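You operate a simulated robot arm through the tools that you are given. There is no shell and no other tool.

Carry out the task below with a simulated robot arm. There is one attempt and no reset: what you move stays moved.

## Task
With the socket block switched off, swap the charger's plug for the lamp's.
Fine: the lamp's plug goes into the blue socket, where the charger's was; the charger's plug stands on the machine's top by the block; switch the block on again; the other plugs stay in. Set down upright: white mains plug, teal mains plug.

It is judged by the outcome, as a careful person would: the job done as asked, and still so three seconds after it is handed in. It fails if anything else is knocked over, pushed out of place, dropped, spilled or broken.

## Robot
A 7-joint arm with a three-finger gripper, fixed in place. Base frame: the origin is on the floor under the middle of its stand, x ahead of it, y to its left, z up; the work surface is at about z = 700. Readings come in mm, degrees, newtons and seconds.
With the tool pointing down near the work surface it reaches from about 100 to 840 mm from the base axis. Its first joint turns from -166.0 to 166.0 degrees. Payload 2.94 kg.
The tool frame sits at the grasp point between the pads (the TCP): z along the fingers, y along the line on which they close. The tips reach 30 mm beyond it. The gripper opens to 132 mm; its body begins 107 mm behind the TCP.
Orientation is that of the tool frame in the base frame, as [roll, pitch, yaw] about the fixed x, y, z axes, in that order (R = Rz(yaw) Ry(pitch) Rx(roll)). With the fingers straight down and closing along the base's y, the tool's x points along the base's -x, its y along +y and its z along -z.

## Interface
- The arm moves only by the tool nudge_tool. Its argument "targets" is a list of rows, each a list of 7 numbers: the shift along the tool's x, y, z in mm, then the turn, a rotation vector about the tool's x, y, z in degrees, then the closure, from 0 (fully open) to 1 (shut). In form: [[tx, ty, tz, wx, wy, wz, claw], ...]. A call has 1 to 20 rows; each row is the pose to reach, as a shift and turn from the pose commanded when the call began, along the tool's axes at that moment. Each row takes 0.2 s and may step no farther than 50 mm and 8.6 degrees from the row before; otherwise, or with a gripper value out of range, the whole call is refused. A pose out of reach is approached as far as the arm can. The call stops where the force on the tool passes 80 N (or 10 N more than at its start, if that is more) or the arm is blocked; 0.2 s more then pass. The fingers move at their own pace (about 37.4 mm/s each) and stop on an object; they squeeze with about 41 N. The grip force told is the motor's: it shows also when the fingers shut on nothing. Time passes only in rows, and 0.2 s behind the last, so rows that repeat a pose let the fingers close. It gives the time, the measured TCP pose, the force on the tool (base axes), the opening and the grip force at its end, in the units of the frame above (readings bear some noise), with the torque about the TCP (base axes, N m) and any sound that the robot's microphone picked up.
- Cameras (640 x 400 px; columns grow to the right, rows downward): "scene" is fixed at [400, -501.2, 1698.9]; the picture's right is [0.04, -1.00, 0.00], its down [-0.99, -0.04, -0.13] and it looks along [0.13, 0.01, -0.99] (base axes); focal length 342 px, centre (320, 200). "wrist" rides on the gripper at [72, 3, -144] in the tool frame; the picture's right is [-0.04, 1.00, 0.00], its down [-0.88, -0.04, -0.48] and it looks along [-0.48, -0.02, 0.88] (tool axes); focal length 256 px, centre (320, 200). There is no depth. A picture from a camera that has moved, and an enlarged one, comes with that camera's place and axes in the base frame and with its lens.
- get_image(camera): a new picture of that camera. It takes no simulated time.
- lift_body(by): moves the trunk up (or, below 0, down) by that many mm; the arm rides with it, the base frame stays. It gives what a move gives, with no picture.
- inspect(camera, box): a new picture of the part [left, top, right, bottom] of that camera's present view, enlarged. It takes no simulated time.
- close_job(): hands the job in; it is judged then, once.

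Nothing tells you positions but the pictures and the camera data. Unless the task says otherwise, let go and move clear before handing in.

The tools are called by a JSON object that holds its "op" and its "data". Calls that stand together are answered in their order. nudge_tool: Moves the arm, as the interface text tells. Its arguments: {"type":"object","properties":{"targets":{"type":"array","items":{"type":"array","items":{"type":"number"}}}},"required":["targets"]} The other tools are called the same way: lift_body (by) moves the trunk up or down; get_image (camera) takes a picture; inspect (camera, box) takes an enlarged picture of a part of a camera's view; close_job () hands the job in.

At the start:

```text
time: 0.0
tcp_pos: [344.7, -533.6, 1247.6]
tool_rot: [180.0, 0.0, -180.0]
ft_force: [0.4, 0.1, 0.9]
ft_torque: [0.0, 0.0, 0.0]
width: 132.0
grasp_force: 0.0
trunk travel left (down, up): [-350.0, 190.0]
```

scene: 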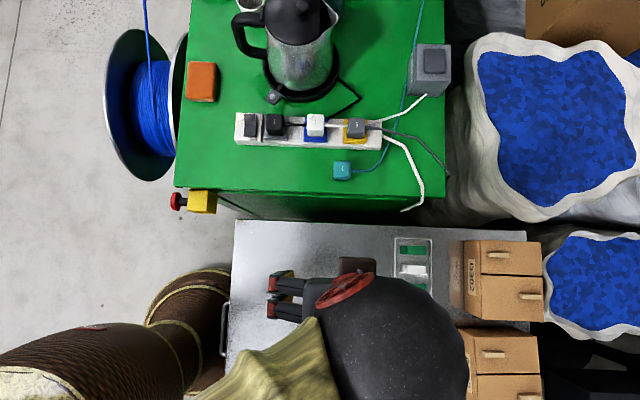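
wrist: 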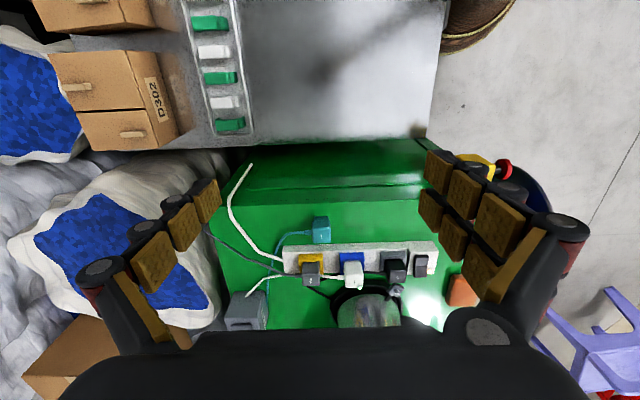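

I see a green machine with a white socket block on top holding a switch and three plugs (black, white in blue socket, grey in yellow), with a teal plug standing in front of it. I'll look closer before moving.

{"op": "inspect", "data": {"camera": "scene", "box": [220, 60, 460, 210]}}

{"op": "inspect", "data": {"camera": "wrist", "box": [200, 150, 480, 330]}}

{"op": "inspect", "data": {"camera": "scene", "box": [225, 100, 305, 150]}}

{"op": "inspect", "data": {"camera": "scene", "box": [295, 100, 391, 190]}}

```text
2.67 times, centred on (340, 135) of scene
camera zoom: at [400.0, -501.2, 1698.9], right [0.04, -1.0, 0.0], down [-0.99, -0.04, -0.13], along [0.13, 0.01, -0.99], focal length 912 px, centre (267, 373)
```

zoom: 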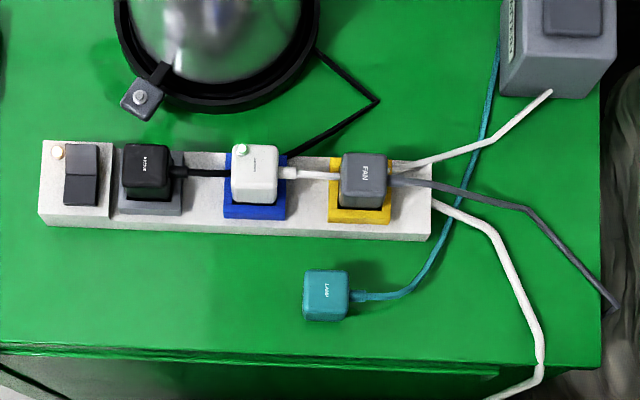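

```text
2.22 times, centred on (340, 240) of wrist
camera zoom: at [272.7, -530.8, 1392.0], right [0.04, 1.0, 0.0], down [0.88, -0.04, 0.48], along [0.48, -0.02, -0.88], focal length 569 px, centre (276, 111)
```

zoom: 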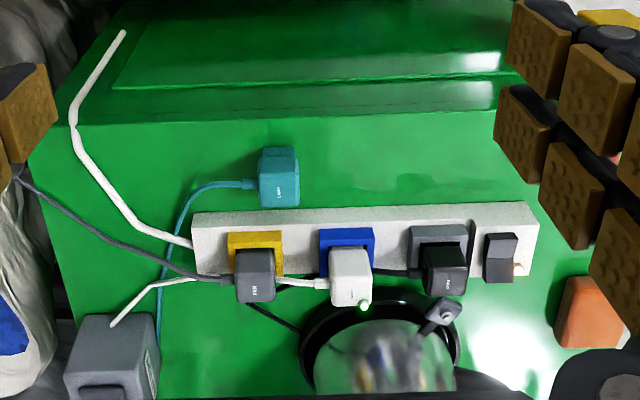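

```text
8.00 times, centred on (265, 125) of scene
camera zoom: at [400.0, -501.2, 1698.9], right [0.04, -1.0, 0.0], down [-0.99, -0.04, -0.13], along [0.13, 0.01, -0.99], focal length 2735 px, centre (760, 800)
```

zoom: 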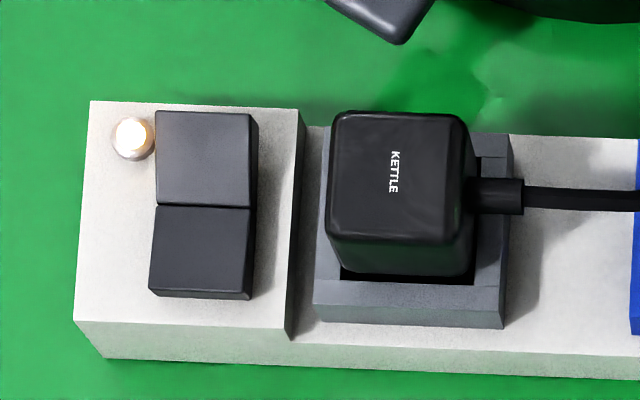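

```text
4.44 times, centred on (343, 145) of scene
camera zoom: at [400.0, -501.2, 1698.9], right [0.04, -1.0, 0.0], down [-0.99, -0.04, -0.13], along [0.13, 0.01, -0.99], focal length 1519 px, centre (218, 444)
```

zoom: 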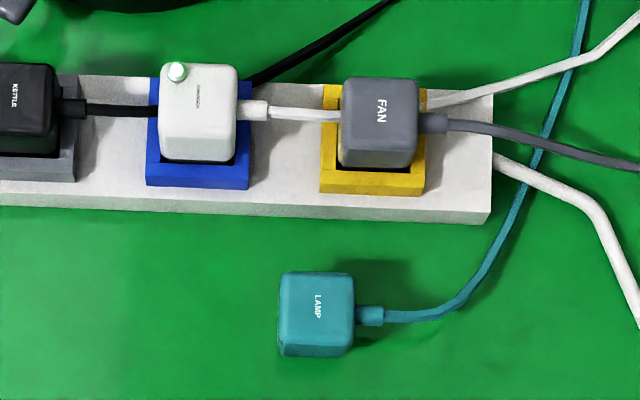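

Triangulating the two views, the lamp plug's top is near [558, -539, 1004] and the charger plug's top (white, blue socket) near [648, -481, 1039]. I'll move the open gripper over the front area for a closer look, staying well above everything.

{"op": "nudge_tool", "data": {"targets": [[-45, 5, 10, 0, 0, 0, 0], [-90, 10, 20, 0, 0, 0, 0], [-135, 15, 35, 0, 0, 0, 0], [-180, 20, 50, 0, 0, 0, 0], [-215, 24, 65, 0, 0, 0, 0], [-215, 24, 65, 0, 0, 0, 0]]}}

{"op": "get_image", "data": {"camera": "wrist"}}

{"op": "get_image", "data": {"camera": "scene"}}

```text
time: 1.4
tcp_pos: [558.1, -509.1, 1183.2]
tool_rot: [-180.0, 0.0, 180.0]
ft_force: [-0.7, 0.6, 0.3]
ft_torque: [0.0, -0.02, 0.0]
width: 131.7
grasp_force: 0.0
trunk travel left (down, up): [-350.0, 190.0]
```

```text
taken
camera wrist: at [487.6, -505.7, 1328.6], right [0.04, 1.0, 0.0], down [0.88, -0.04, 0.48], along [0.48, -0.02, -0.88], focal length 256 px, centre (320, 200)
```

wrist: 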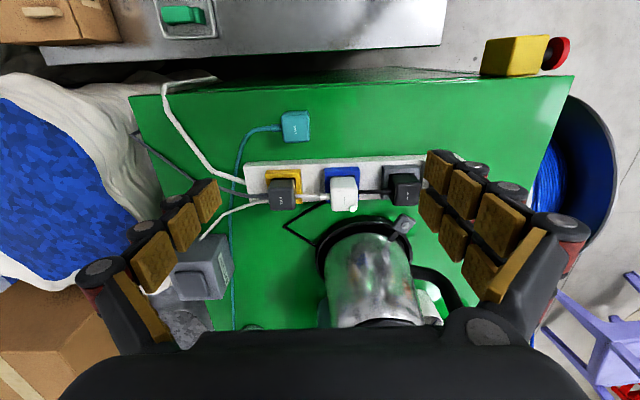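

```text
taken
```

scene: 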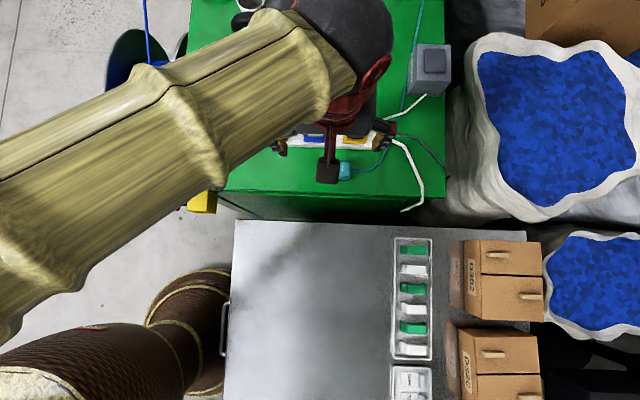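

The wrist view now shows the block, plugs and kettle clearly. I'll enlarge the parts to measure positions precisely.

{"op": "inspect", "data": {"camera": "wrist", "box": [230, 90, 390, 190]}}

{"op": "inspect", "data": {"camera": "wrist", "box": [230, 140, 470, 290]}}

{"op": "inspect", "data": {"camera": "wrist", "box": [230, 150, 358, 230]}}

```text
4.00 times, centred on (310, 140) of wrist
camera zoom: at [487.6, -505.7, 1328.6], right [0.04, 1.0, 0.0], down [0.88, -0.04, 0.48], along [0.48, -0.02, -0.88], focal length 1024 px, centre (360, 440)
```

zoom: 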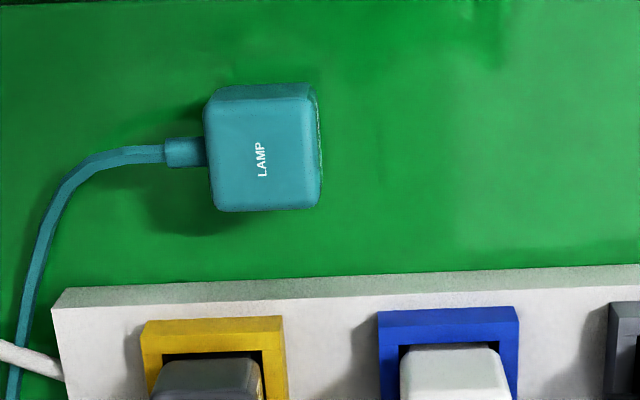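

```text
2.67 times, centred on (350, 215) of wrist
camera zoom: at [487.6, -505.7, 1328.6], right [0.04, 1.0, 0.0], down [0.88, -0.04, 0.48], along [0.48, -0.02, -0.88], focal length 683 px, centre (240, 160)
```

zoom: 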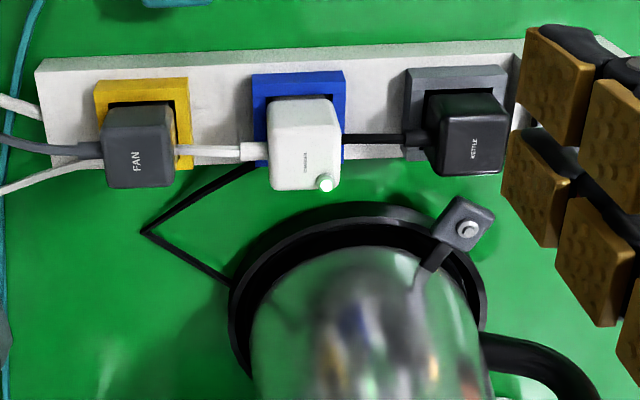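

```text
5.00 times, centred on (294, 190) of wrist
camera zoom: at [487.6, -505.7, 1328.6], right [0.04, 1.0, 0.0], down [0.88, -0.04, 0.48], along [0.48, -0.02, -0.88], focal length 1280 px, centre (450, 250)
```

zoom: 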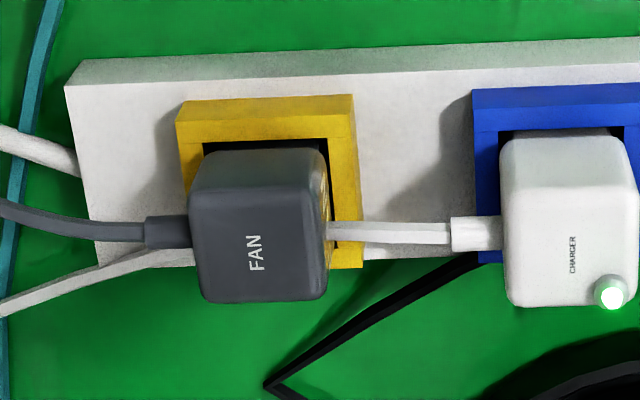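

The block runs along the base y axis, with its top near z=983 on a machine top near z=957. The charger plug's top is near [648, -481, 1039] and the switch is near [645, -340, ~1000]. Next I'll shift left in +y to see the switch, which the fingers hide from here.

{"op": "nudge_tool", "data": {"targets": [[5, 40, 15, 0, 0, 0, 0], [10, 80, 30, 0, 0, 0, 0], [20, 120, 45, 0, 0, 0, 0], [30, 150, 60, 0, 0, 0, 0], [30, 150, 60, 0, 0, 0, 0]]}}

{"op": "get_image", "data": {"camera": "wrist"}}

{"op": "get_image", "data": {"camera": "scene"}}

```text
time: 2.6
tcp_pos: [529.7, -357.7, 1123.8]
tool_rot: [180.0, -0.1, -180.0]
ft_force: [0.6, -0.1, 0.0]
ft_torque: [0.02, 0.04, 0.03]
width: 131.9
grasp_force: 0.1
trunk travel left (down, up): [-350.0, 190.0]
```

```text
taken
camera wrist: at [457.3, -354.7, 1267.1], right [0.04, 1.0, 0.0], down [0.88, -0.04, 0.48], along [0.47, -0.02, -0.88], focal length 256 px, centre (320, 200)
```

wrist: 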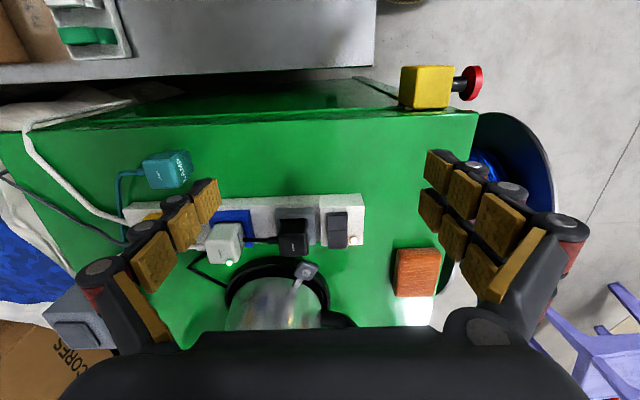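

```text
taken
```

scene: 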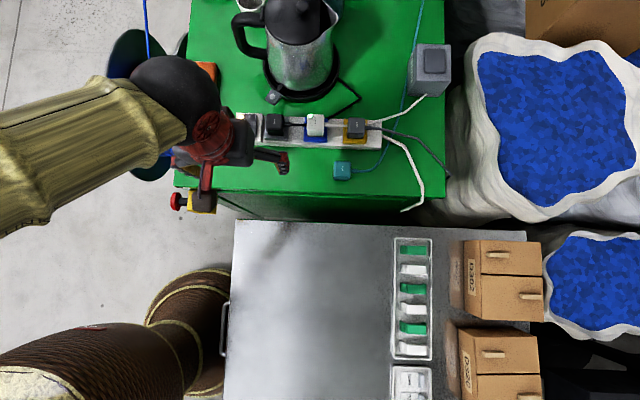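

{"op": "inspect", "data": {"camera": "wrist", "box": [280, 180, 376, 260]}}

{"op": "inspect", "data": {"camera": "wrist", "box": [110, 150, 366, 310]}}

{"op": "inspect", "data": {"camera": "scene", "box": [160, 60, 320, 210]}}

```text
5.00 times, centred on (328, 220) of wrist
camera zoom: at [457.3, -354.7, 1267.1], right [0.04, 1.0, 0.0], down [0.88, -0.04, 0.48], along [0.47, -0.02, -0.88], focal length 1280 px, centre (280, 100)
```

zoom: 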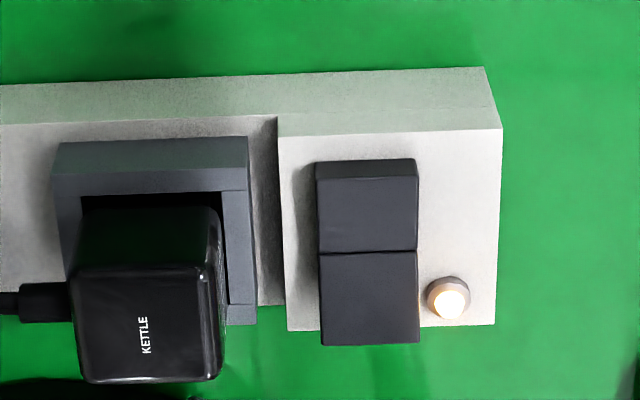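

```text
2.50 times, centred on (238, 230) of wrist
camera zoom: at [457.3, -354.7, 1267.1], right [0.04, 1.0, 0.0], down [0.88, -0.04, 0.48], along [0.47, -0.02, -0.88], focal length 640 px, centre (525, 125)
```

zoom: 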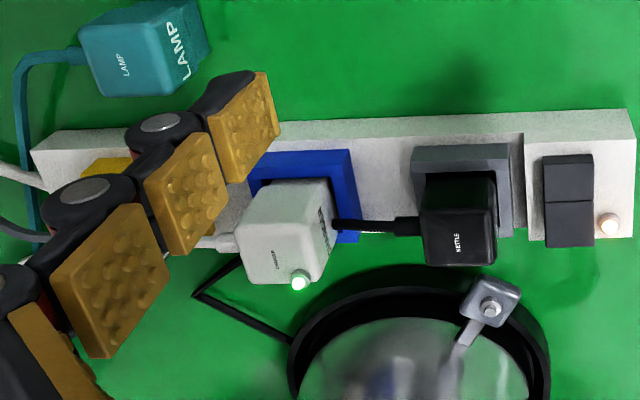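

```text
2.67 times, centred on (240, 135) of scene
camera zoom: at [400.0, -501.2, 1698.9], right [0.04, -1.0, 0.0], down [-0.99, -0.04, -0.13], along [0.13, 0.01, -0.99], focal length 912 px, centre (533, 373)
```

zoom: 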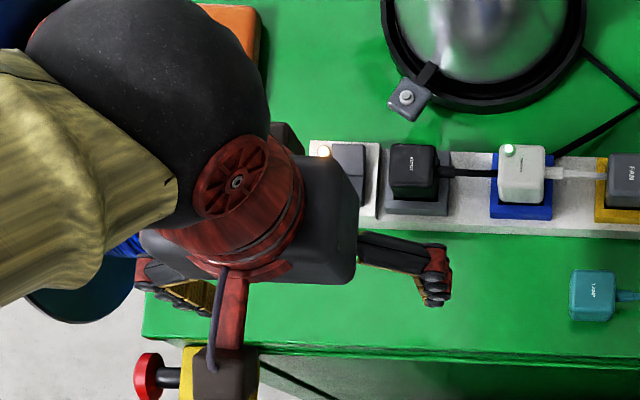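

The rocker is V-shaped with its far (+x) end raised at about [662, -340, 1012] and the pilot lamp lit, so it is on and pressing the far half should switch it off. I'll bring the open gripper's single finger (-y side) above that end first.

{"op": "nudge_tool", "data": {"targets": [[-33, 24, 0, 0, 0, 0, 0], [-66, 48, 10, 0, 0, 0, 0], [-100, 72, 25, 0, 0, 0, 0], [-132, 94, 40, 0, 0, 0, 0], [-132, 94, 55, 0, 0, 0, 0], [-132, 94, 55, 0, 0, 0, 0]]}}

{"op": "get_image", "data": {"camera": "wrist"}}

{"op": "get_image", "data": {"camera": "scene"}}

```text
time: 4.0
tcp_pos: [661.9, -264.5, 1067.2]
tool_rot: [-180.0, -0.2, 180.0]
ft_force: [-0.4, 0.1, 0.6]
ft_torque: [-0.02, 0.0, -0.03]
width: 132.1
grasp_force: 0.0
trunk travel left (down, up): [-350.0, 190.0]
```

```text
taken
camera wrist: at [590.2, -260.8, 1211.3], right [0.04, 1.0, 0.0], down [0.88, -0.04, 0.48], along [0.48, -0.02, -0.88], focal length 256 px, centre (320, 200)
```

wrist: 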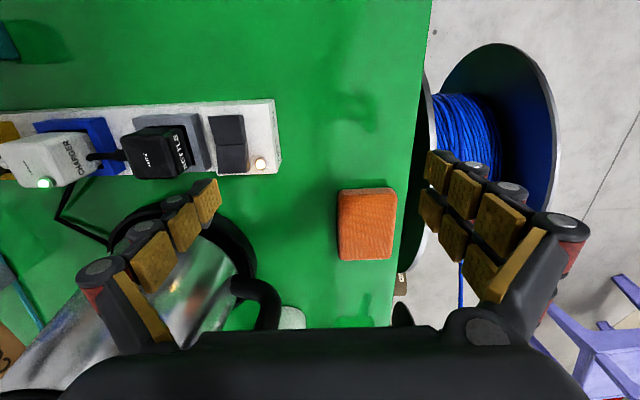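

```text
taken
```

scene: 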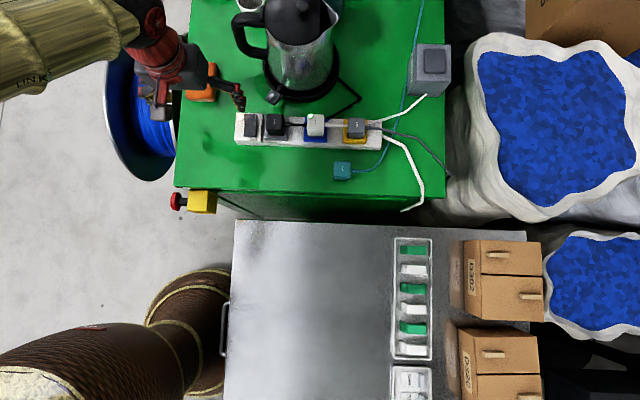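

The finger seems to be just above and behind the switch's raised end. I'll enlarge both views to check the finger's tip against the rocker.

{"op": "inspect", "data": {"camera": "scene", "box": [190, 60, 286, 150]}}

{"op": "inspect", "data": {"camera": "wrist", "box": [130, 90, 290, 270]}}

```text
4.44 times, centred on (238, 105) of scene
camera zoom: at [400.0, -501.2, 1698.9], right [0.04, -1.0, 0.0], down [-0.99, -0.04, -0.13], along [0.13, 0.01, -0.99], focal length 1519 px, centre (684, 622)
```

zoom: 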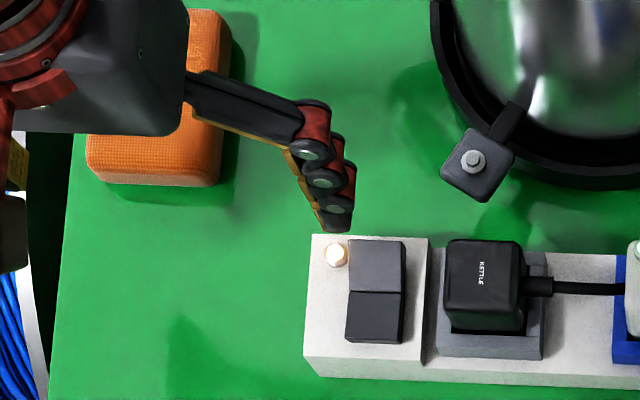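

```text
2.22 times, centred on (210, 180) of wrist
camera zoom: at [590.2, -260.8, 1211.3], right [0.04, 1.0, 0.0], down [0.88, -0.04, 0.48], along [0.48, -0.02, -0.88], focal length 569 px, centre (564, 244)
```

zoom: 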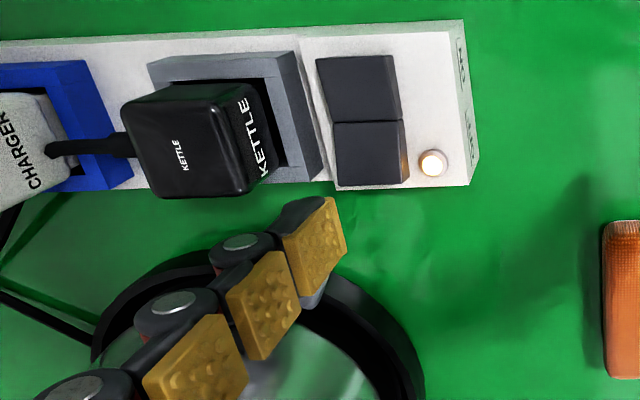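

Triangulating the finger tip puts it only about 6 mm below the TCP when fully open, so contact should come at TCP z of about 1006. I'll lower to 1022 and look again.

{"op": "nudge_tool", "data": {"targets": [[0, -3, 15, 0, 0, 0, 0], [0, -3, 30, 0, 0, 0, 0], [0, -3, 45, 0, 0, 0, 0], [0, -3, 45, 0, 0, 0, 0]]}}

{"op": "inspect", "data": {"camera": "scene", "box": [190, 60, 286, 150]}}

{"op": "inspect", "data": {"camera": "wrist", "box": [130, 90, 290, 270]}}

```text
time: 5.0
tcp_pos: [662.9, -269.6, 1021.9]
tool_rot: [-180.0, 0.0, -180.0]
ft_force: [0.1, 0.6, -0.5]
ft_torque: [0.02, 0.01, -0.05]
width: 132.2
grasp_force: 0.1
trunk travel left (down, up): [-350.0, 190.0]
```

```text
4.44 times, centred on (238, 105) of scene
camera zoom: at [400.0, -501.2, 1698.9], right [0.04, -1.0, 0.0], down [-0.99, -0.04, -0.13], along [0.13, 0.01, -0.99], focal length 1519 px, centre (684, 622)
```

zoom: 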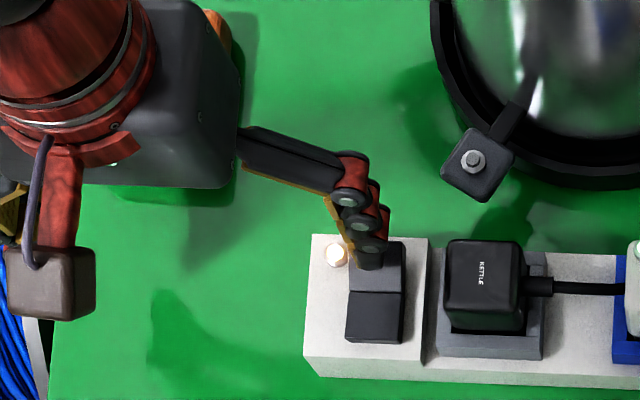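

```text
2.22 times, centred on (210, 180) of wrist
camera zoom: at [590.4, -266.3, 1166.7], right [0.04, 1.0, 0.0], down [0.88, -0.04, 0.48], along [0.48, -0.02, -0.88], focal length 569 px, centre (564, 244)
```

zoom: 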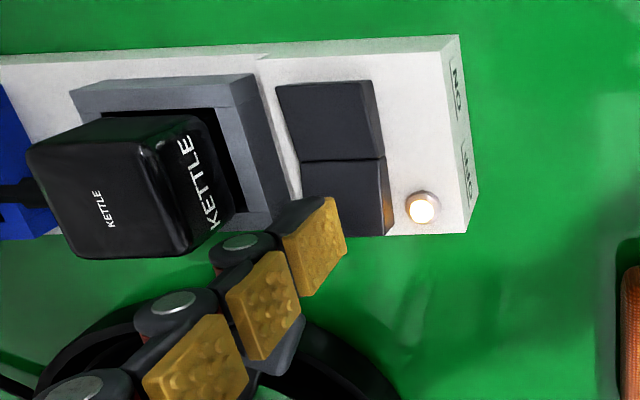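

The side of the block carries labels, which look like ON at the near end and OFF at the far end. I'll enlarge them to confirm before pressing.

{"op": "inspect", "data": {"camera": "wrist", "box": [240, 95, 280, 205]}}

{"op": "inspect", "data": {"camera": "scene", "box": [230, 105, 270, 145]}}

```text
3.64 times, centred on (260, 150) of wrist
camera zoom: at [590.4, -266.3, 1166.7], right [0.04, 1.0, 0.0], down [0.88, -0.04, 0.48], along [0.48, -0.02, -0.88], focal length 931 px, centre (538, 382)
```

zoom: 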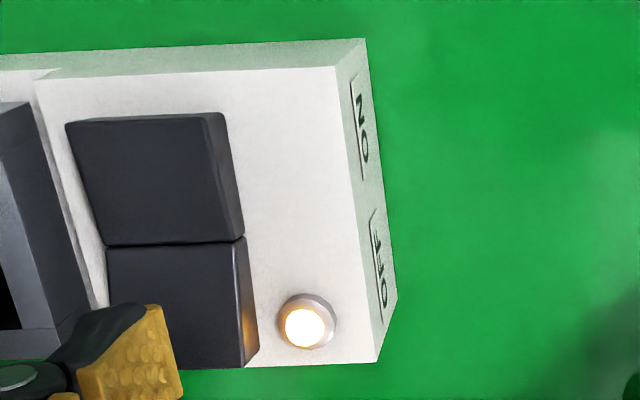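

```text
10.00 times, centred on (250, 125) of scene
camera zoom: at [400.0, -501.2, 1698.9], right [0.04, -1.0, 0.0], down [-0.99, -0.04, -0.13], along [0.13, 0.01, -0.99], focal length 3418 px, centre (1020, 950)
```

zoom: 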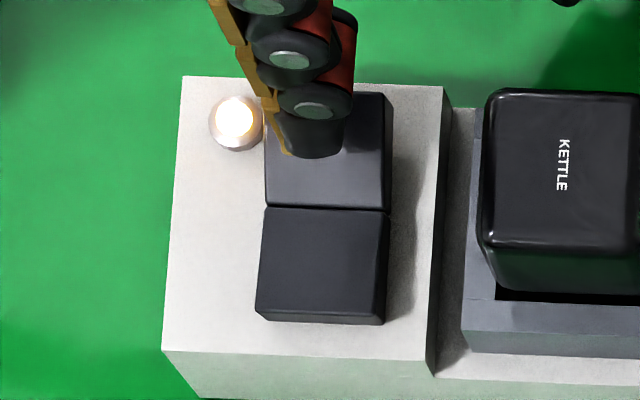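

Confirmed: ON is at the near end, OFF at the far end, and the finger tip is over the far half. I'll press down in small steps.

{"op": "nudge_tool", "data": {"targets": [[0, 0, 4, 0, 0, 0, 0], [0, 0, 8, 0, 0, 0, 0], [0, 0, 11, 0, 0, 0, 0], [0, 0, 14, 0, 0, 0, 0], [0, 0, 14, 0, 0, 0, 0]]}}

{"op": "inspect", "data": {"camera": "scene", "box": [230, 105, 270, 145]}}

{"op": "inspect", "data": {"camera": "wrist", "box": [130, 90, 290, 270]}}

```text
time: 6.2
tcp_pos: [663.0, -267.9, 1008.2]
tool_rot: [-180.0, 0.0, -180.0]
ft_force: [-0.6, 0.1, 1.2]
ft_torque: [-0.02, -0.02, 0.01]
width: 131.8
grasp_force: 0.0
trunk travel left (down, up): [-350.0, 190.0]
```

```text
10.00 times, centred on (250, 125) of scene
camera zoom: at [400.0, -501.2, 1698.9], right [0.04, -1.0, 0.0], down [-0.99, -0.04, -0.13], along [0.13, 0.01, -0.99], focal length 3418 px, centre (1020, 950)
```

zoom: 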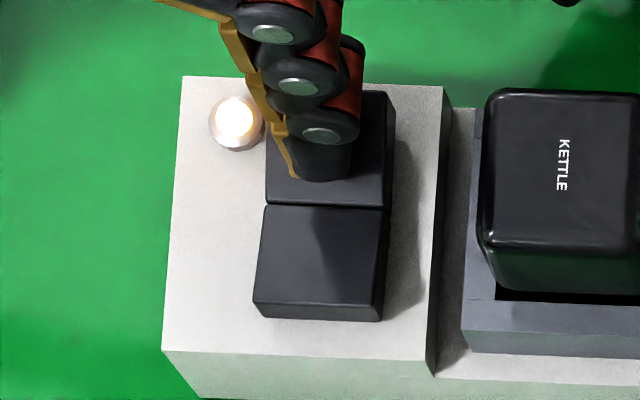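

```text
2.22 times, centred on (210, 180) of wrist
camera zoom: at [590.2, -265.3, 1153.6], right [0.04, 1.0, 0.0], down [0.88, -0.04, 0.48], along [0.47, -0.02, -0.88], focal length 569 px, centre (564, 244)
```

zoom: 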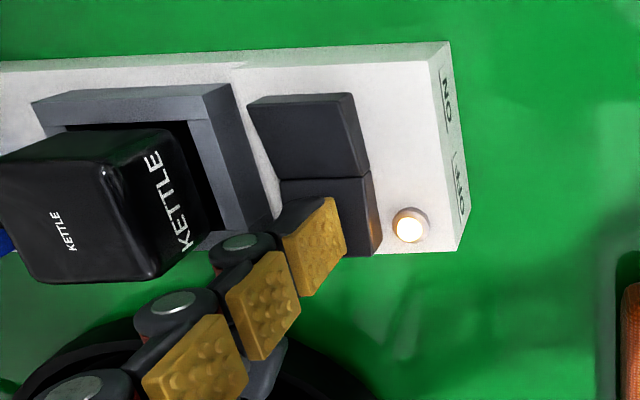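

The tip has touched and the rocker is starting to tilt (about 1 N). I'll keep pressing down a few more millimetres.

{"op": "nudge_tool", "data": {"targets": [[0, 0, 2, 0, 0, 0, 0], [0, 0, 4, 0, 0, 0, 0], [0, 0, 6, 0, 0, 0, 0], [0, 0, 8, 0, 0, 0, 0], [0, 0, 8, 0, 0, 0, 0]]}}

{"op": "inspect", "data": {"camera": "scene", "box": [230, 105, 270, 145]}}

{"op": "inspect", "data": {"camera": "wrist", "box": [130, 90, 290, 270]}}

```text
time: 7.4
tcp_pos: [661.9, -270.2, 1004.7]
tool_rot: [-179.9, 0.1, -180.0]
ft_force: [-0.8, -5.7, 17.4]
ft_torque: [-1.23, -0.16, -0.05]
width: 132.4
grasp_force: 0.1
trunk travel left (down, up): [-350.0, 190.0]
```

```text
10.00 times, centred on (250, 125) of scene
camera zoom: at [400.0, -501.2, 1698.9], right [0.04, -1.0, 0.0], down [-0.99, -0.04, -0.13], along [0.13, 0.01, -0.99], focal length 3418 px, centre (1020, 950)
```

zoom: 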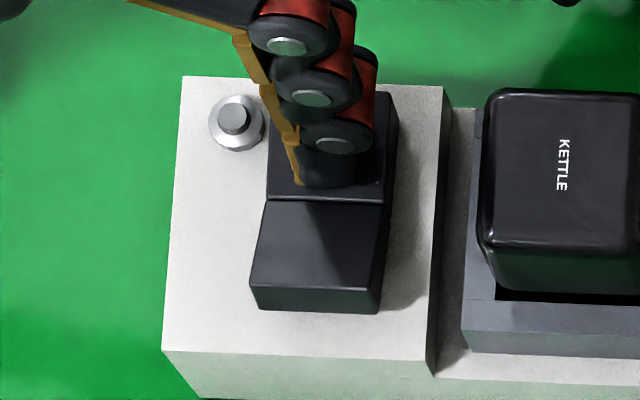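

```text
2.22 times, centred on (210, 180) of wrist
camera zoom: at [589.6, -266.4, 1147.8], right [0.04, 1.0, 0.0], down [0.88, -0.04, 0.48], along [0.48, -0.02, -0.88], focal length 569 px, centre (564, 244)
```

zoom: 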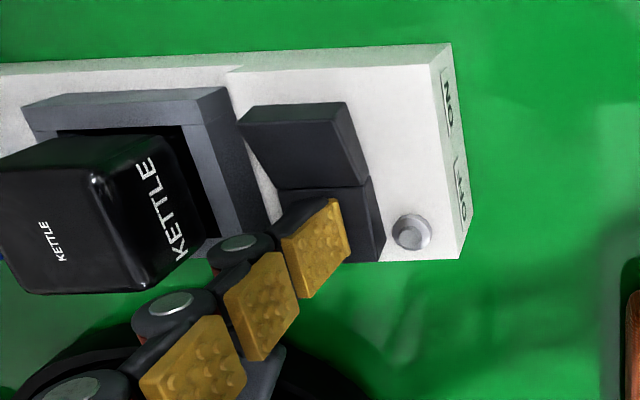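

The pilot lamp is out and the rocker has flipped to OFF. I'll raise the arm and then watch how the fingertips extend as the gripper closes.

{"op": "nudge_tool", "data": {"targets": [[0, 0, -15, 0, 0, 0, 0], [0, 0, -50, 0, 0, 0, 0], [0, 0, -90, 0, 0, 0, 0], [0, 0, -130, 0, 0, 0, 0], [0, 0, -130, 0, 0, 0, 0]]}}

{"op": "inspect", "data": {"camera": "scene", "box": [220, 60, 460, 210]}}

```text
time: 8.6
tcp_pos: [662.0, -269.9, 1132.2]
tool_rot: [179.9, 0.0, -180.0]
ft_force: [-0.1, -0.5, 0.0]
ft_torque: [0.02, 0.01, -0.04]
width: 132.1
grasp_force: 0.1
trunk travel left (down, up): [-350.0, 190.0]
```

```text
2.67 times, centred on (340, 135) of scene
camera zoom: at [400.0, -501.2, 1698.9], right [0.04, -1.0, 0.0], down [-0.99, -0.04, -0.13], along [0.13, 0.01, -0.99], focal length 912 px, centre (267, 373)
```

zoom: 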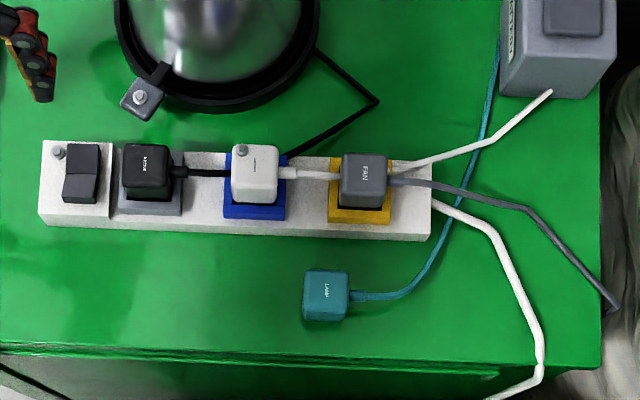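

The block is off (its pilot lamp and the charger's LED are both out). I'll grip the plugs along x, front and back faces, because the cables leave toward -y; so I'll raise, narrow the gripper, and turn it -90° while moving over the charger plug.

{"op": "nudge_tool", "data": {"targets": [[0, 0, -35, 0, 0, 0, 0.2], [10, 0, -70, 0, 0, 0, 0.4], [14, -20, -70, 0, 0, -8.2, 0.4], [18, -40, -70, 0, 0, -16.4, 0.4], [22, -60, -70, 0, 0, -24.6, 0.4], [26, -80, -70, 0, 0, -32.8, 0.4], [30, -100, -70, 0, 0, -41, 0.4], [34, -120, -70, 0, 0, -49.2, 0.4], [38, -140, -70, 0, 0, -57.4, 0.4], [42, -160, -70, 0, 0, -65.6, 0.4], [42, -180, -70, 0, 0, -73.8, 0.4], [42, -200, -70, 0, 0, -82, 0.4], [42, -212, -70, 0, 0, -90, 0.4], [42, -212, -70, 0, 0, -90, 0.4]]}}

{"op": "get_image", "data": {"camera": "wrist"}}

{"op": "get_image", "data": {"camera": "scene"}}

```text
time: 11.6
tcp_pos: [619.5, -480.2, 1201.7]
tool_rot: [180.0, 0.0, -89.9]
ft_force: [0.3, -0.3, 0.0]
ft_torque: [0.0, -0.01, 0.01]
width: 79.6
grasp_force: 0.0
trunk travel left (down, up): [-350.0, 190.0]
```

```text
taken
camera wrist: at [616.6, -553.5, 1345.0], right [-1.0, 0.04, 0.0], down [0.04, 0.88, 0.48], along [0.02, 0.48, -0.88], focal length 256 px, centre (320, 200)
```

wrist: 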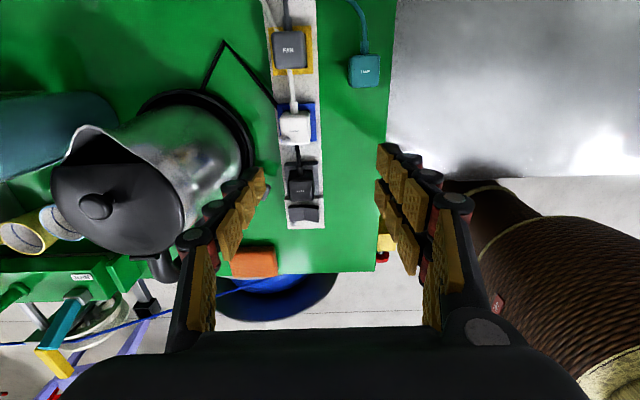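

```text
taken
```

scene: 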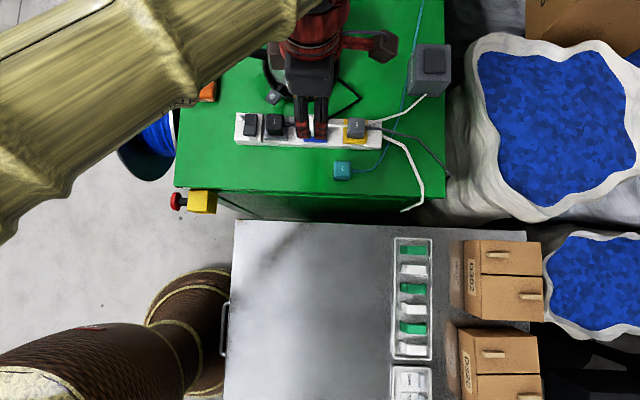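

The turn worked: the camera now looks along +y, the kettle is on the left (+x), and the tips reach farther down at this narrower opening. I'll enlarge to measure the fingertips and the charger plug.

{"op": "inspect", "data": {"camera": "wrist", "box": [230, 60, 400, 230]}}

{"op": "inspect", "data": {"camera": "wrist", "box": [260, 20, 340, 230]}}

{"op": "inspect", "data": {"camera": "scene", "box": [260, 0, 400, 170]}}

```text
2.35 times, centred on (315, 145) of wrist
camera zoom: at [616.6, -553.5, 1345.0], right [-1.0, 0.04, 0.0], down [0.04, 0.88, 0.48], along [0.02, 0.48, -0.88], focal length 602 px, centre (332, 329)
```

zoom: 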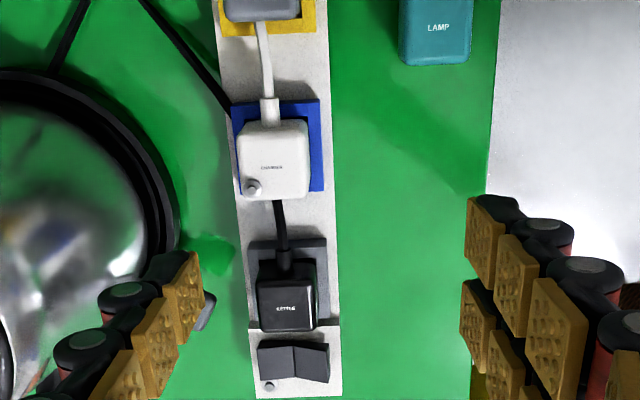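

```text
1.90 times, centred on (300, 125) of wrist
camera zoom: at [616.6, -553.5, 1345.0], right [-1.0, 0.04, 0.0], down [0.04, 0.88, 0.48], along [0.02, 0.48, -0.88], focal length 488 px, centre (358, 343)
```

zoom: 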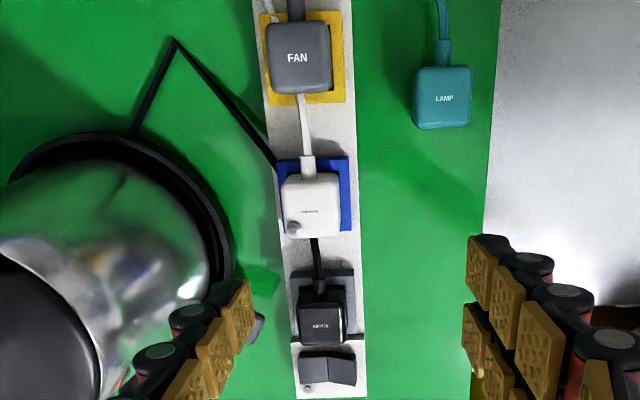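

```text
2.35 times, centred on (330, 85) of scene
camera zoom: at [400.0, -501.2, 1698.9], right [0.04, -1.0, 0.0], down [-0.99, -0.04, -0.13], along [0.13, 0.01, -0.99], focal length 804 px, centre (296, 471)
```

zoom: 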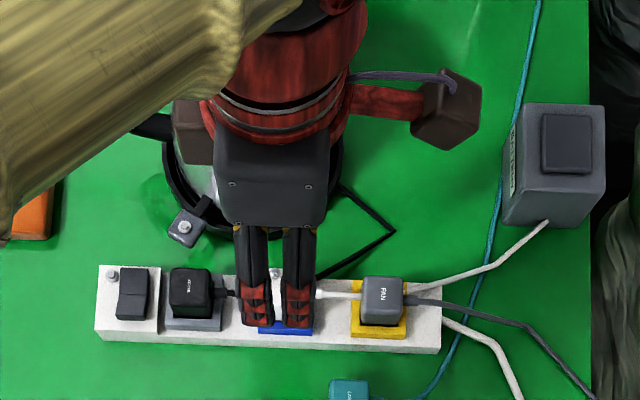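

The charger plug's top centre comes out at about [649, -481, 1039], 36 mm wide. I'll move above it, narrow the gripper to about 62 mm, and come down partway to check alignment and kettle clearance.

{"op": "nudge_tool", "data": {"targets": [[0, -10, 30, 0, 0, 0, 0.53], [0.4, -20, 60, 0, 0, 0, 0.53], [0.4, -29.3, 90, 0, 0, 0, 0.53], [0.4, -29.3, 110, 0, 0, 0, 0.53], [0.4, -29.3, 110, 0, 0, 0, 0.53]]}}

{"op": "get_image", "data": {"camera": "wrist"}}

{"op": "inspect", "data": {"camera": "wrist", "box": [240, 60, 400, 220]}}

{"op": "inspect", "data": {"camera": "scene", "box": [260, 0, 400, 170]}}

```text
time: 12.8
tcp_pos: [650.2, -480.9, 1090.7]
tool_rot: [-179.9, 0.0, -90.0]
ft_force: [-0.5, -0.5, -0.2]
ft_torque: [0.02, -0.01, 0.02]
width: 62.3
grasp_force: 0.1
trunk travel left (down, up): [-350.0, 190.0]
```

```text
taken
camera wrist: at [647.6, -552.5, 1235.3], right [-1.0, 0.04, 0.0], down [0.04, 0.88, 0.48], along [0.02, 0.48, -0.88], focal length 256 px, centre (320, 200)
```

wrist: 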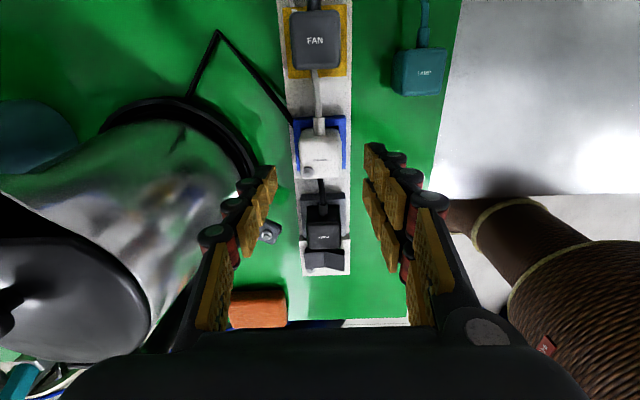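

```text
2.50 times, centred on (320, 140) of wrist
camera zoom: at [647.6, -552.5, 1235.3], right [-1.0, 0.04, 0.0], down [0.04, 0.88, 0.48], along [0.02, 0.48, -0.88], focal length 640 px, centre (320, 350)
```

zoom: 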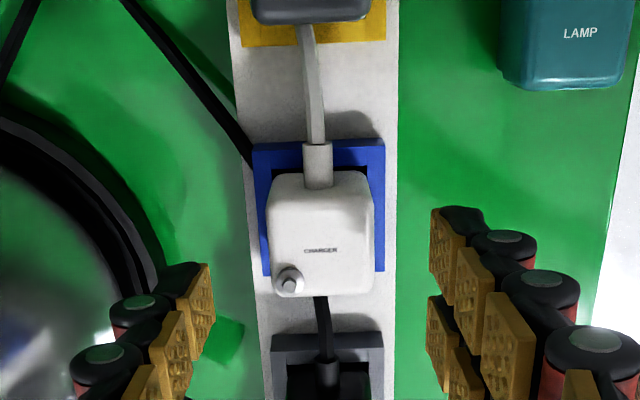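

```text
2.35 times, centred on (330, 85) of scene
camera zoom: at [400.0, -501.2, 1698.9], right [0.04, -1.0, 0.0], down [-0.99, -0.04, -0.13], along [0.13, 0.01, -0.99], focal length 804 px, centre (296, 471)
```

zoom: 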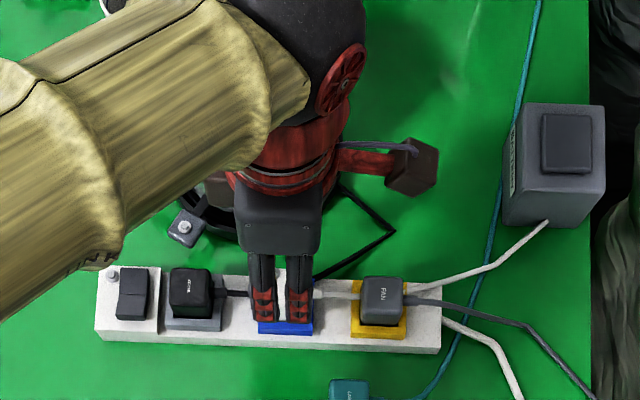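

The gripper is centred on the charger plug with room on both sides and clear of the kettle. I'll descend so the pads take the plug's upper part, staying above the blue rim, and then close.

{"op": "nudge_tool", "data": {"targets": [[0, -1, 15, 0, 0, 0, 0.53], [0, -1, 30, 0, 0, 0, 0.53], [0, -1, 42, 0, 0, 0, 0.53], [0, -1, 52, 0, 0, 0, 0.53], [0, -1, 52, 0, 0, 0, 0.53]]}}

{"op": "inspect", "data": {"camera": "wrist", "box": [240, 60, 400, 220]}}

{"op": "inspect", "data": {"camera": "scene", "box": [260, 60, 400, 170]}}

```text
time: 14.0
tcp_pos: [649.7, -481.2, 1039.3]
tool_rot: [180.0, 0.0, -89.9]
ft_force: [0.2, -0.6, 0.2]
ft_torque: [0.02, 0.03, -0.01]
width: 62.1
grasp_force: 0.1
trunk travel left (down, up): [-350.0, 190.0]
```

```text
2.50 times, centred on (320, 140) of wrist
camera zoom: at [647.1, -553.6, 1182.9], right [-1.0, 0.04, 0.0], down [0.04, 0.88, 0.48], along [0.02, 0.48, -0.88], focal length 640 px, centre (320, 350)
```

zoom: 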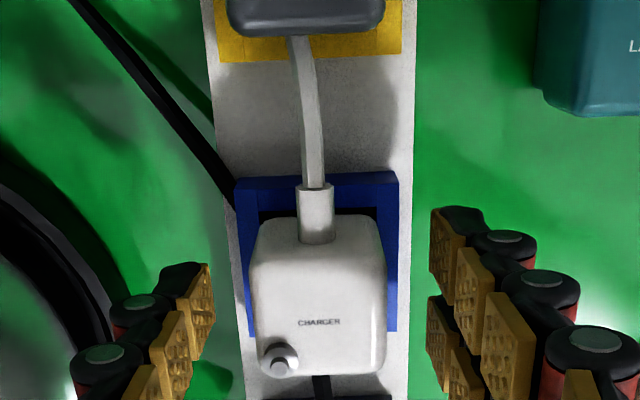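

```text
3.64 times, centred on (330, 115) of scene
camera zoom: at [400.0, -501.2, 1698.9], right [0.04, -1.0, 0.0], down [-0.99, -0.04, -0.13], along [0.13, 0.01, -0.99], focal length 1243 px, centre (284, 509)
```

zoom: 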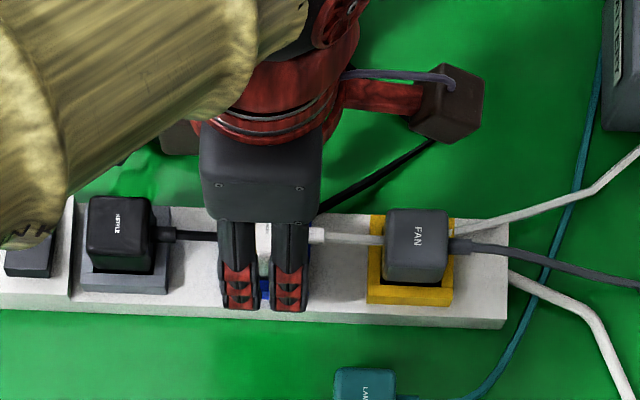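

The plug's label sits exactly at the TCP, so alignment is good. Closing on the charger plug now.

{"op": "nudge_tool", "data": {"targets": [[0, 0, 0, 0, 0, 0, 0.7], [0, 0, 0, 0, 0, 0, 0.85], [0, 0, 0, 0, 0, 0, 1], [0, 0, 0, 0, 0, 0, 1], [0, 0, 0, 0, 0, 0, 1]]}}

{"op": "inspect", "data": {"camera": "wrist", "box": [240, 60, 400, 220]}}

```text
time: 15.2
tcp_pos: [649.3, -480.5, 1038.8]
tool_rot: [180.0, 0.1, -90.0]
ft_force: [-0.5, -0.4, 0.2]
ft_torque: [0.02, -0.02, 0.0]
width: 34.8
grasp_force: 41.1
trunk travel left (down, up): [-350.0, 190.0]
```

```text
2.50 times, centred on (320, 140) of wrist
camera zoom: at [647.2, -553.6, 1183.0], right [-1.0, 0.04, 0.0], down [0.04, 0.88, 0.48], along [0.02, 0.48, -0.88], focal length 640 px, centre (320, 350)
```

zoom: 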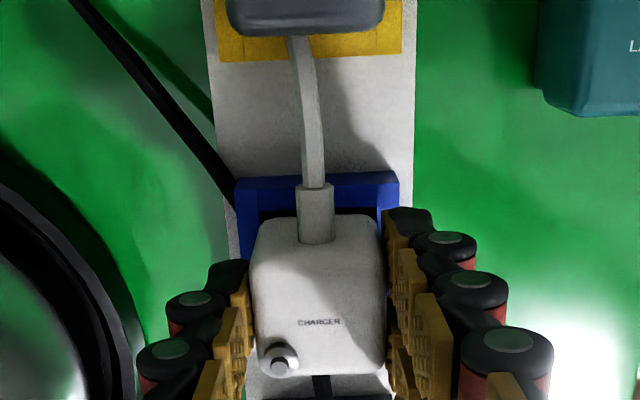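

The plug is held at 34.8 mm with full grip force and no side load. I'll pull it straight up in small steps.

{"op": "nudge_tool", "data": {"targets": [[0, 0, -3, 0, 0, 0, 1], [0, 0, -6, 0, 0, 0, 1], [0, 0, -10, 0, 0, 0, 1], [0, 0, -15, 0, 0, 0, 1], [0, 0, -20, 0, 0, 0, 1], [0, 0, -20, 0, 0, 0, 1]]}}

{"op": "inspect", "data": {"camera": "wrist", "box": [240, 60, 400, 220]}}

{"op": "inspect", "data": {"camera": "scene", "box": [260, 60, 400, 170]}}

```text
time: 16.6
tcp_pos: [649.5, -481.2, 1058.6]
tool_rot: [-179.9, 0.0, -90.0]
ft_force: [0.1, 0.4, -0.9]
ft_torque: [-0.03, 0.03, -0.01]
width: 35.0
grasp_force: 41.1
trunk travel left (down, up): [-350.0, 190.0]
```

```text
2.50 times, centred on (320, 140) of wrist
camera zoom: at [646.9, -553.0, 1203.3], right [-1.0, 0.04, 0.0], down [0.04, 0.88, 0.48], along [0.02, 0.48, -0.88], focal length 640 px, centre (320, 350)
```

zoom: 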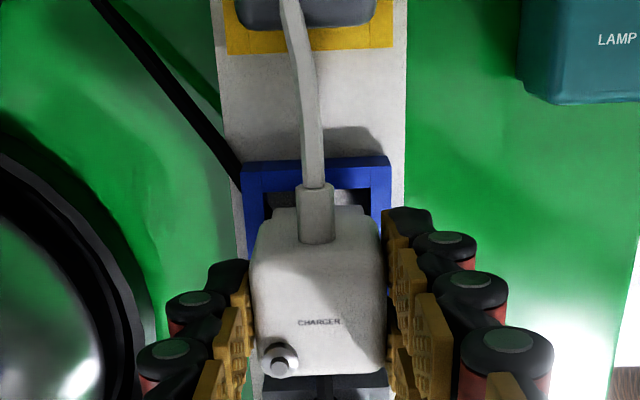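

```text
3.64 times, centred on (330, 115) of scene
camera zoom: at [400.0, -501.2, 1698.9], right [0.04, -1.0, 0.0], down [-0.99, -0.04, -0.13], along [0.13, 0.01, -0.99], focal length 1243 px, centre (284, 509)
```

zoom: 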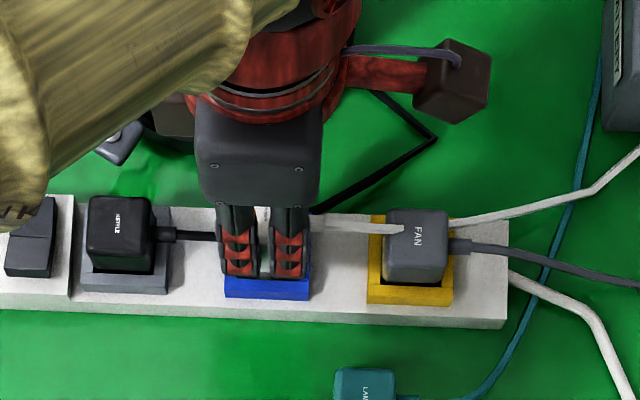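

The plug is coming out cleanly, with only its own weight on the tool, and the fan plug is undisturbed. I'll keep lifting well clear of the socket.

{"op": "nudge_tool", "data": {"targets": [[0, 0, -10, 0, 0, 0, 1], [0, 0, -20, 0, 0, 0, 1], [0, 0, -35, 0, 0, 0, 1], [0, 0, -55, 0, 0, 0, 1], [0, 0, -75, 0, 0, 0, 1], [0, 0, -75, 0, 0, 0, 1]]}}

{"op": "get_image", "data": {"camera": "wrist"}}

{"op": "inspect", "data": {"camera": "scene", "box": [260, 60, 460, 210]}}

{"op": "inspect", "data": {"camera": "wrist", "box": [240, 60, 400, 220]}}

```text
time: 18.0
tcp_pos: [649.2, -480.7, 1132.3]
tool_rot: [-180.0, 0.0, -90.0]
ft_force: [-0.4, -0.2, -0.9]
ft_torque: [0.01, -0.02, 0.02]
width: 34.8
grasp_force: 40.9
trunk travel left (down, up): [-350.0, 190.0]
```

```text
taken
camera wrist: at [647.3, -553.7, 1276.8], right [-1.0, 0.04, 0.0], down [0.04, 0.88, 0.48], along [0.02, 0.48, -0.88], focal length 256 px, centre (320, 200)
```

wrist: 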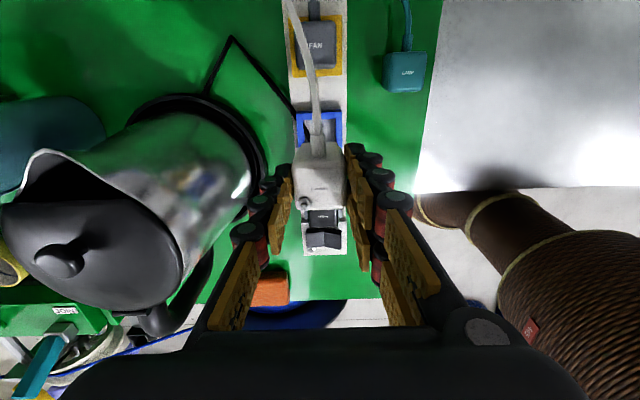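

```text
2.67 times, centred on (360, 135) of scene
camera zoom: at [400.0, -501.2, 1698.9], right [0.04, -1.0, 0.0], down [-0.99, -0.04, -0.13], along [0.13, 0.01, -0.99], focal length 912 px, centre (213, 373)
```

zoom: 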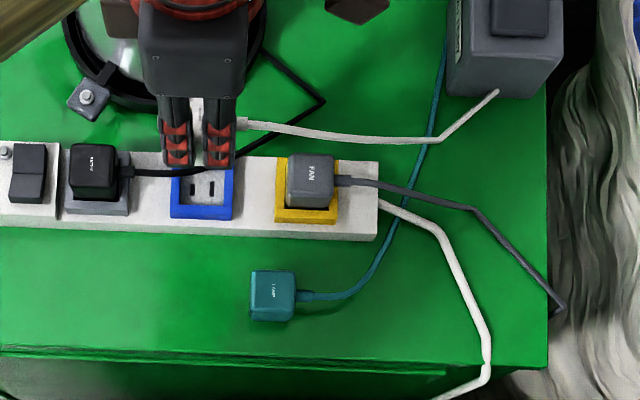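

```text
2.50 times, centred on (320, 140) of wrist
camera zoom: at [647.3, -553.7, 1276.8], right [-1.0, 0.04, 0.0], down [0.04, 0.88, 0.48], along [0.02, 0.48, -0.88], focal length 640 px, centre (320, 350)
```

zoom: 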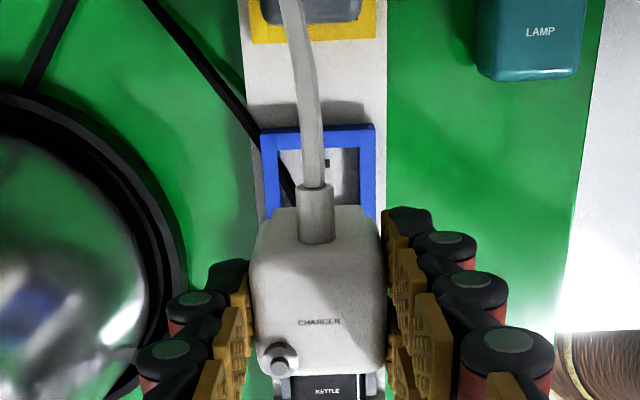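

The charger plug is fully out and its cable is slack; the empty blue socket shows two slots. I'll set the charger down in front of the block, to the left of the lamp plug, at about [562, -468]: first across at height, then partly down.

{"op": "nudge_tool", "data": {"targets": [[-3, 25, 0, 0, 0, 0, 1], [-8, 55, 0, 0, 0, 0, 1], [-13, 88, 0, 0, 0, 0, 1], [-13, 88, 30, 0, 0, 0, 1], [-13, 88, 60, 0, 0, 0, 1], [-13, 88, 85, 0, 0, 0, 1], [-13, 88, 100, 0, 0, 0, 1], [-13, 88, 100, 0, 0, 0, 1]]}}

{"op": "get_image", "data": {"camera": "wrist"}}

{"op": "get_image", "data": {"camera": "scene"}}

{"op": "inspect", "data": {"camera": "scene", "box": [260, 90, 420, 210]}}

```text
time: 19.8
tcp_pos: [561.7, -467.7, 1034.4]
tool_rot: [-180.0, 0.0, -90.1]
ft_force: [-1.0, 0.3, -0.4]
ft_torque: [-0.03, -0.03, -0.05]
width: 34.7
grasp_force: 40.9
trunk travel left (down, up): [-350.0, 190.0]
```

```text
taken
camera wrist: at [558.2, -540.6, 1178.9], right [-1.0, 0.04, 0.0], down [0.04, 0.88, 0.48], along [0.02, 0.47, -0.88], focal length 256 px, centre (320, 200)
```

wrist: 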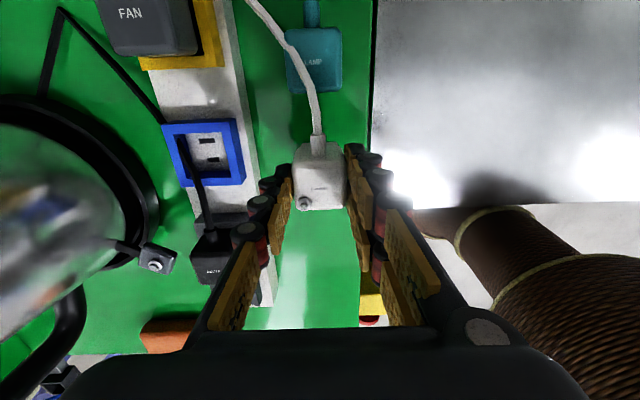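

```text
taken
```

scene: 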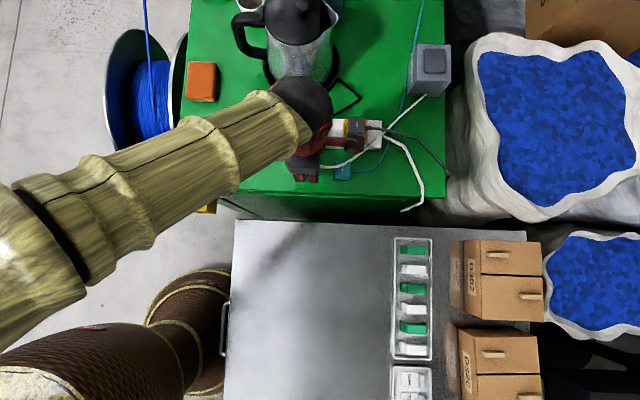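

```text
3.33 times, centred on (340, 150) of scene
camera zoom: at [400.0, -501.2, 1698.9], right [0.04, -1.0, 0.0], down [-0.99, -0.04, -0.13], along [0.13, 0.01, -0.99], focal length 1140 px, centre (253, 367)
```

zoom: 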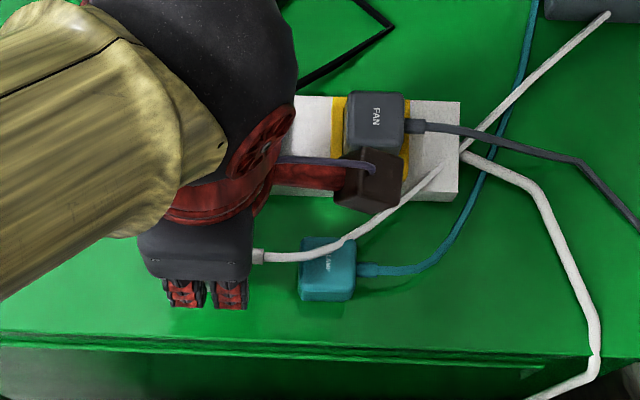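

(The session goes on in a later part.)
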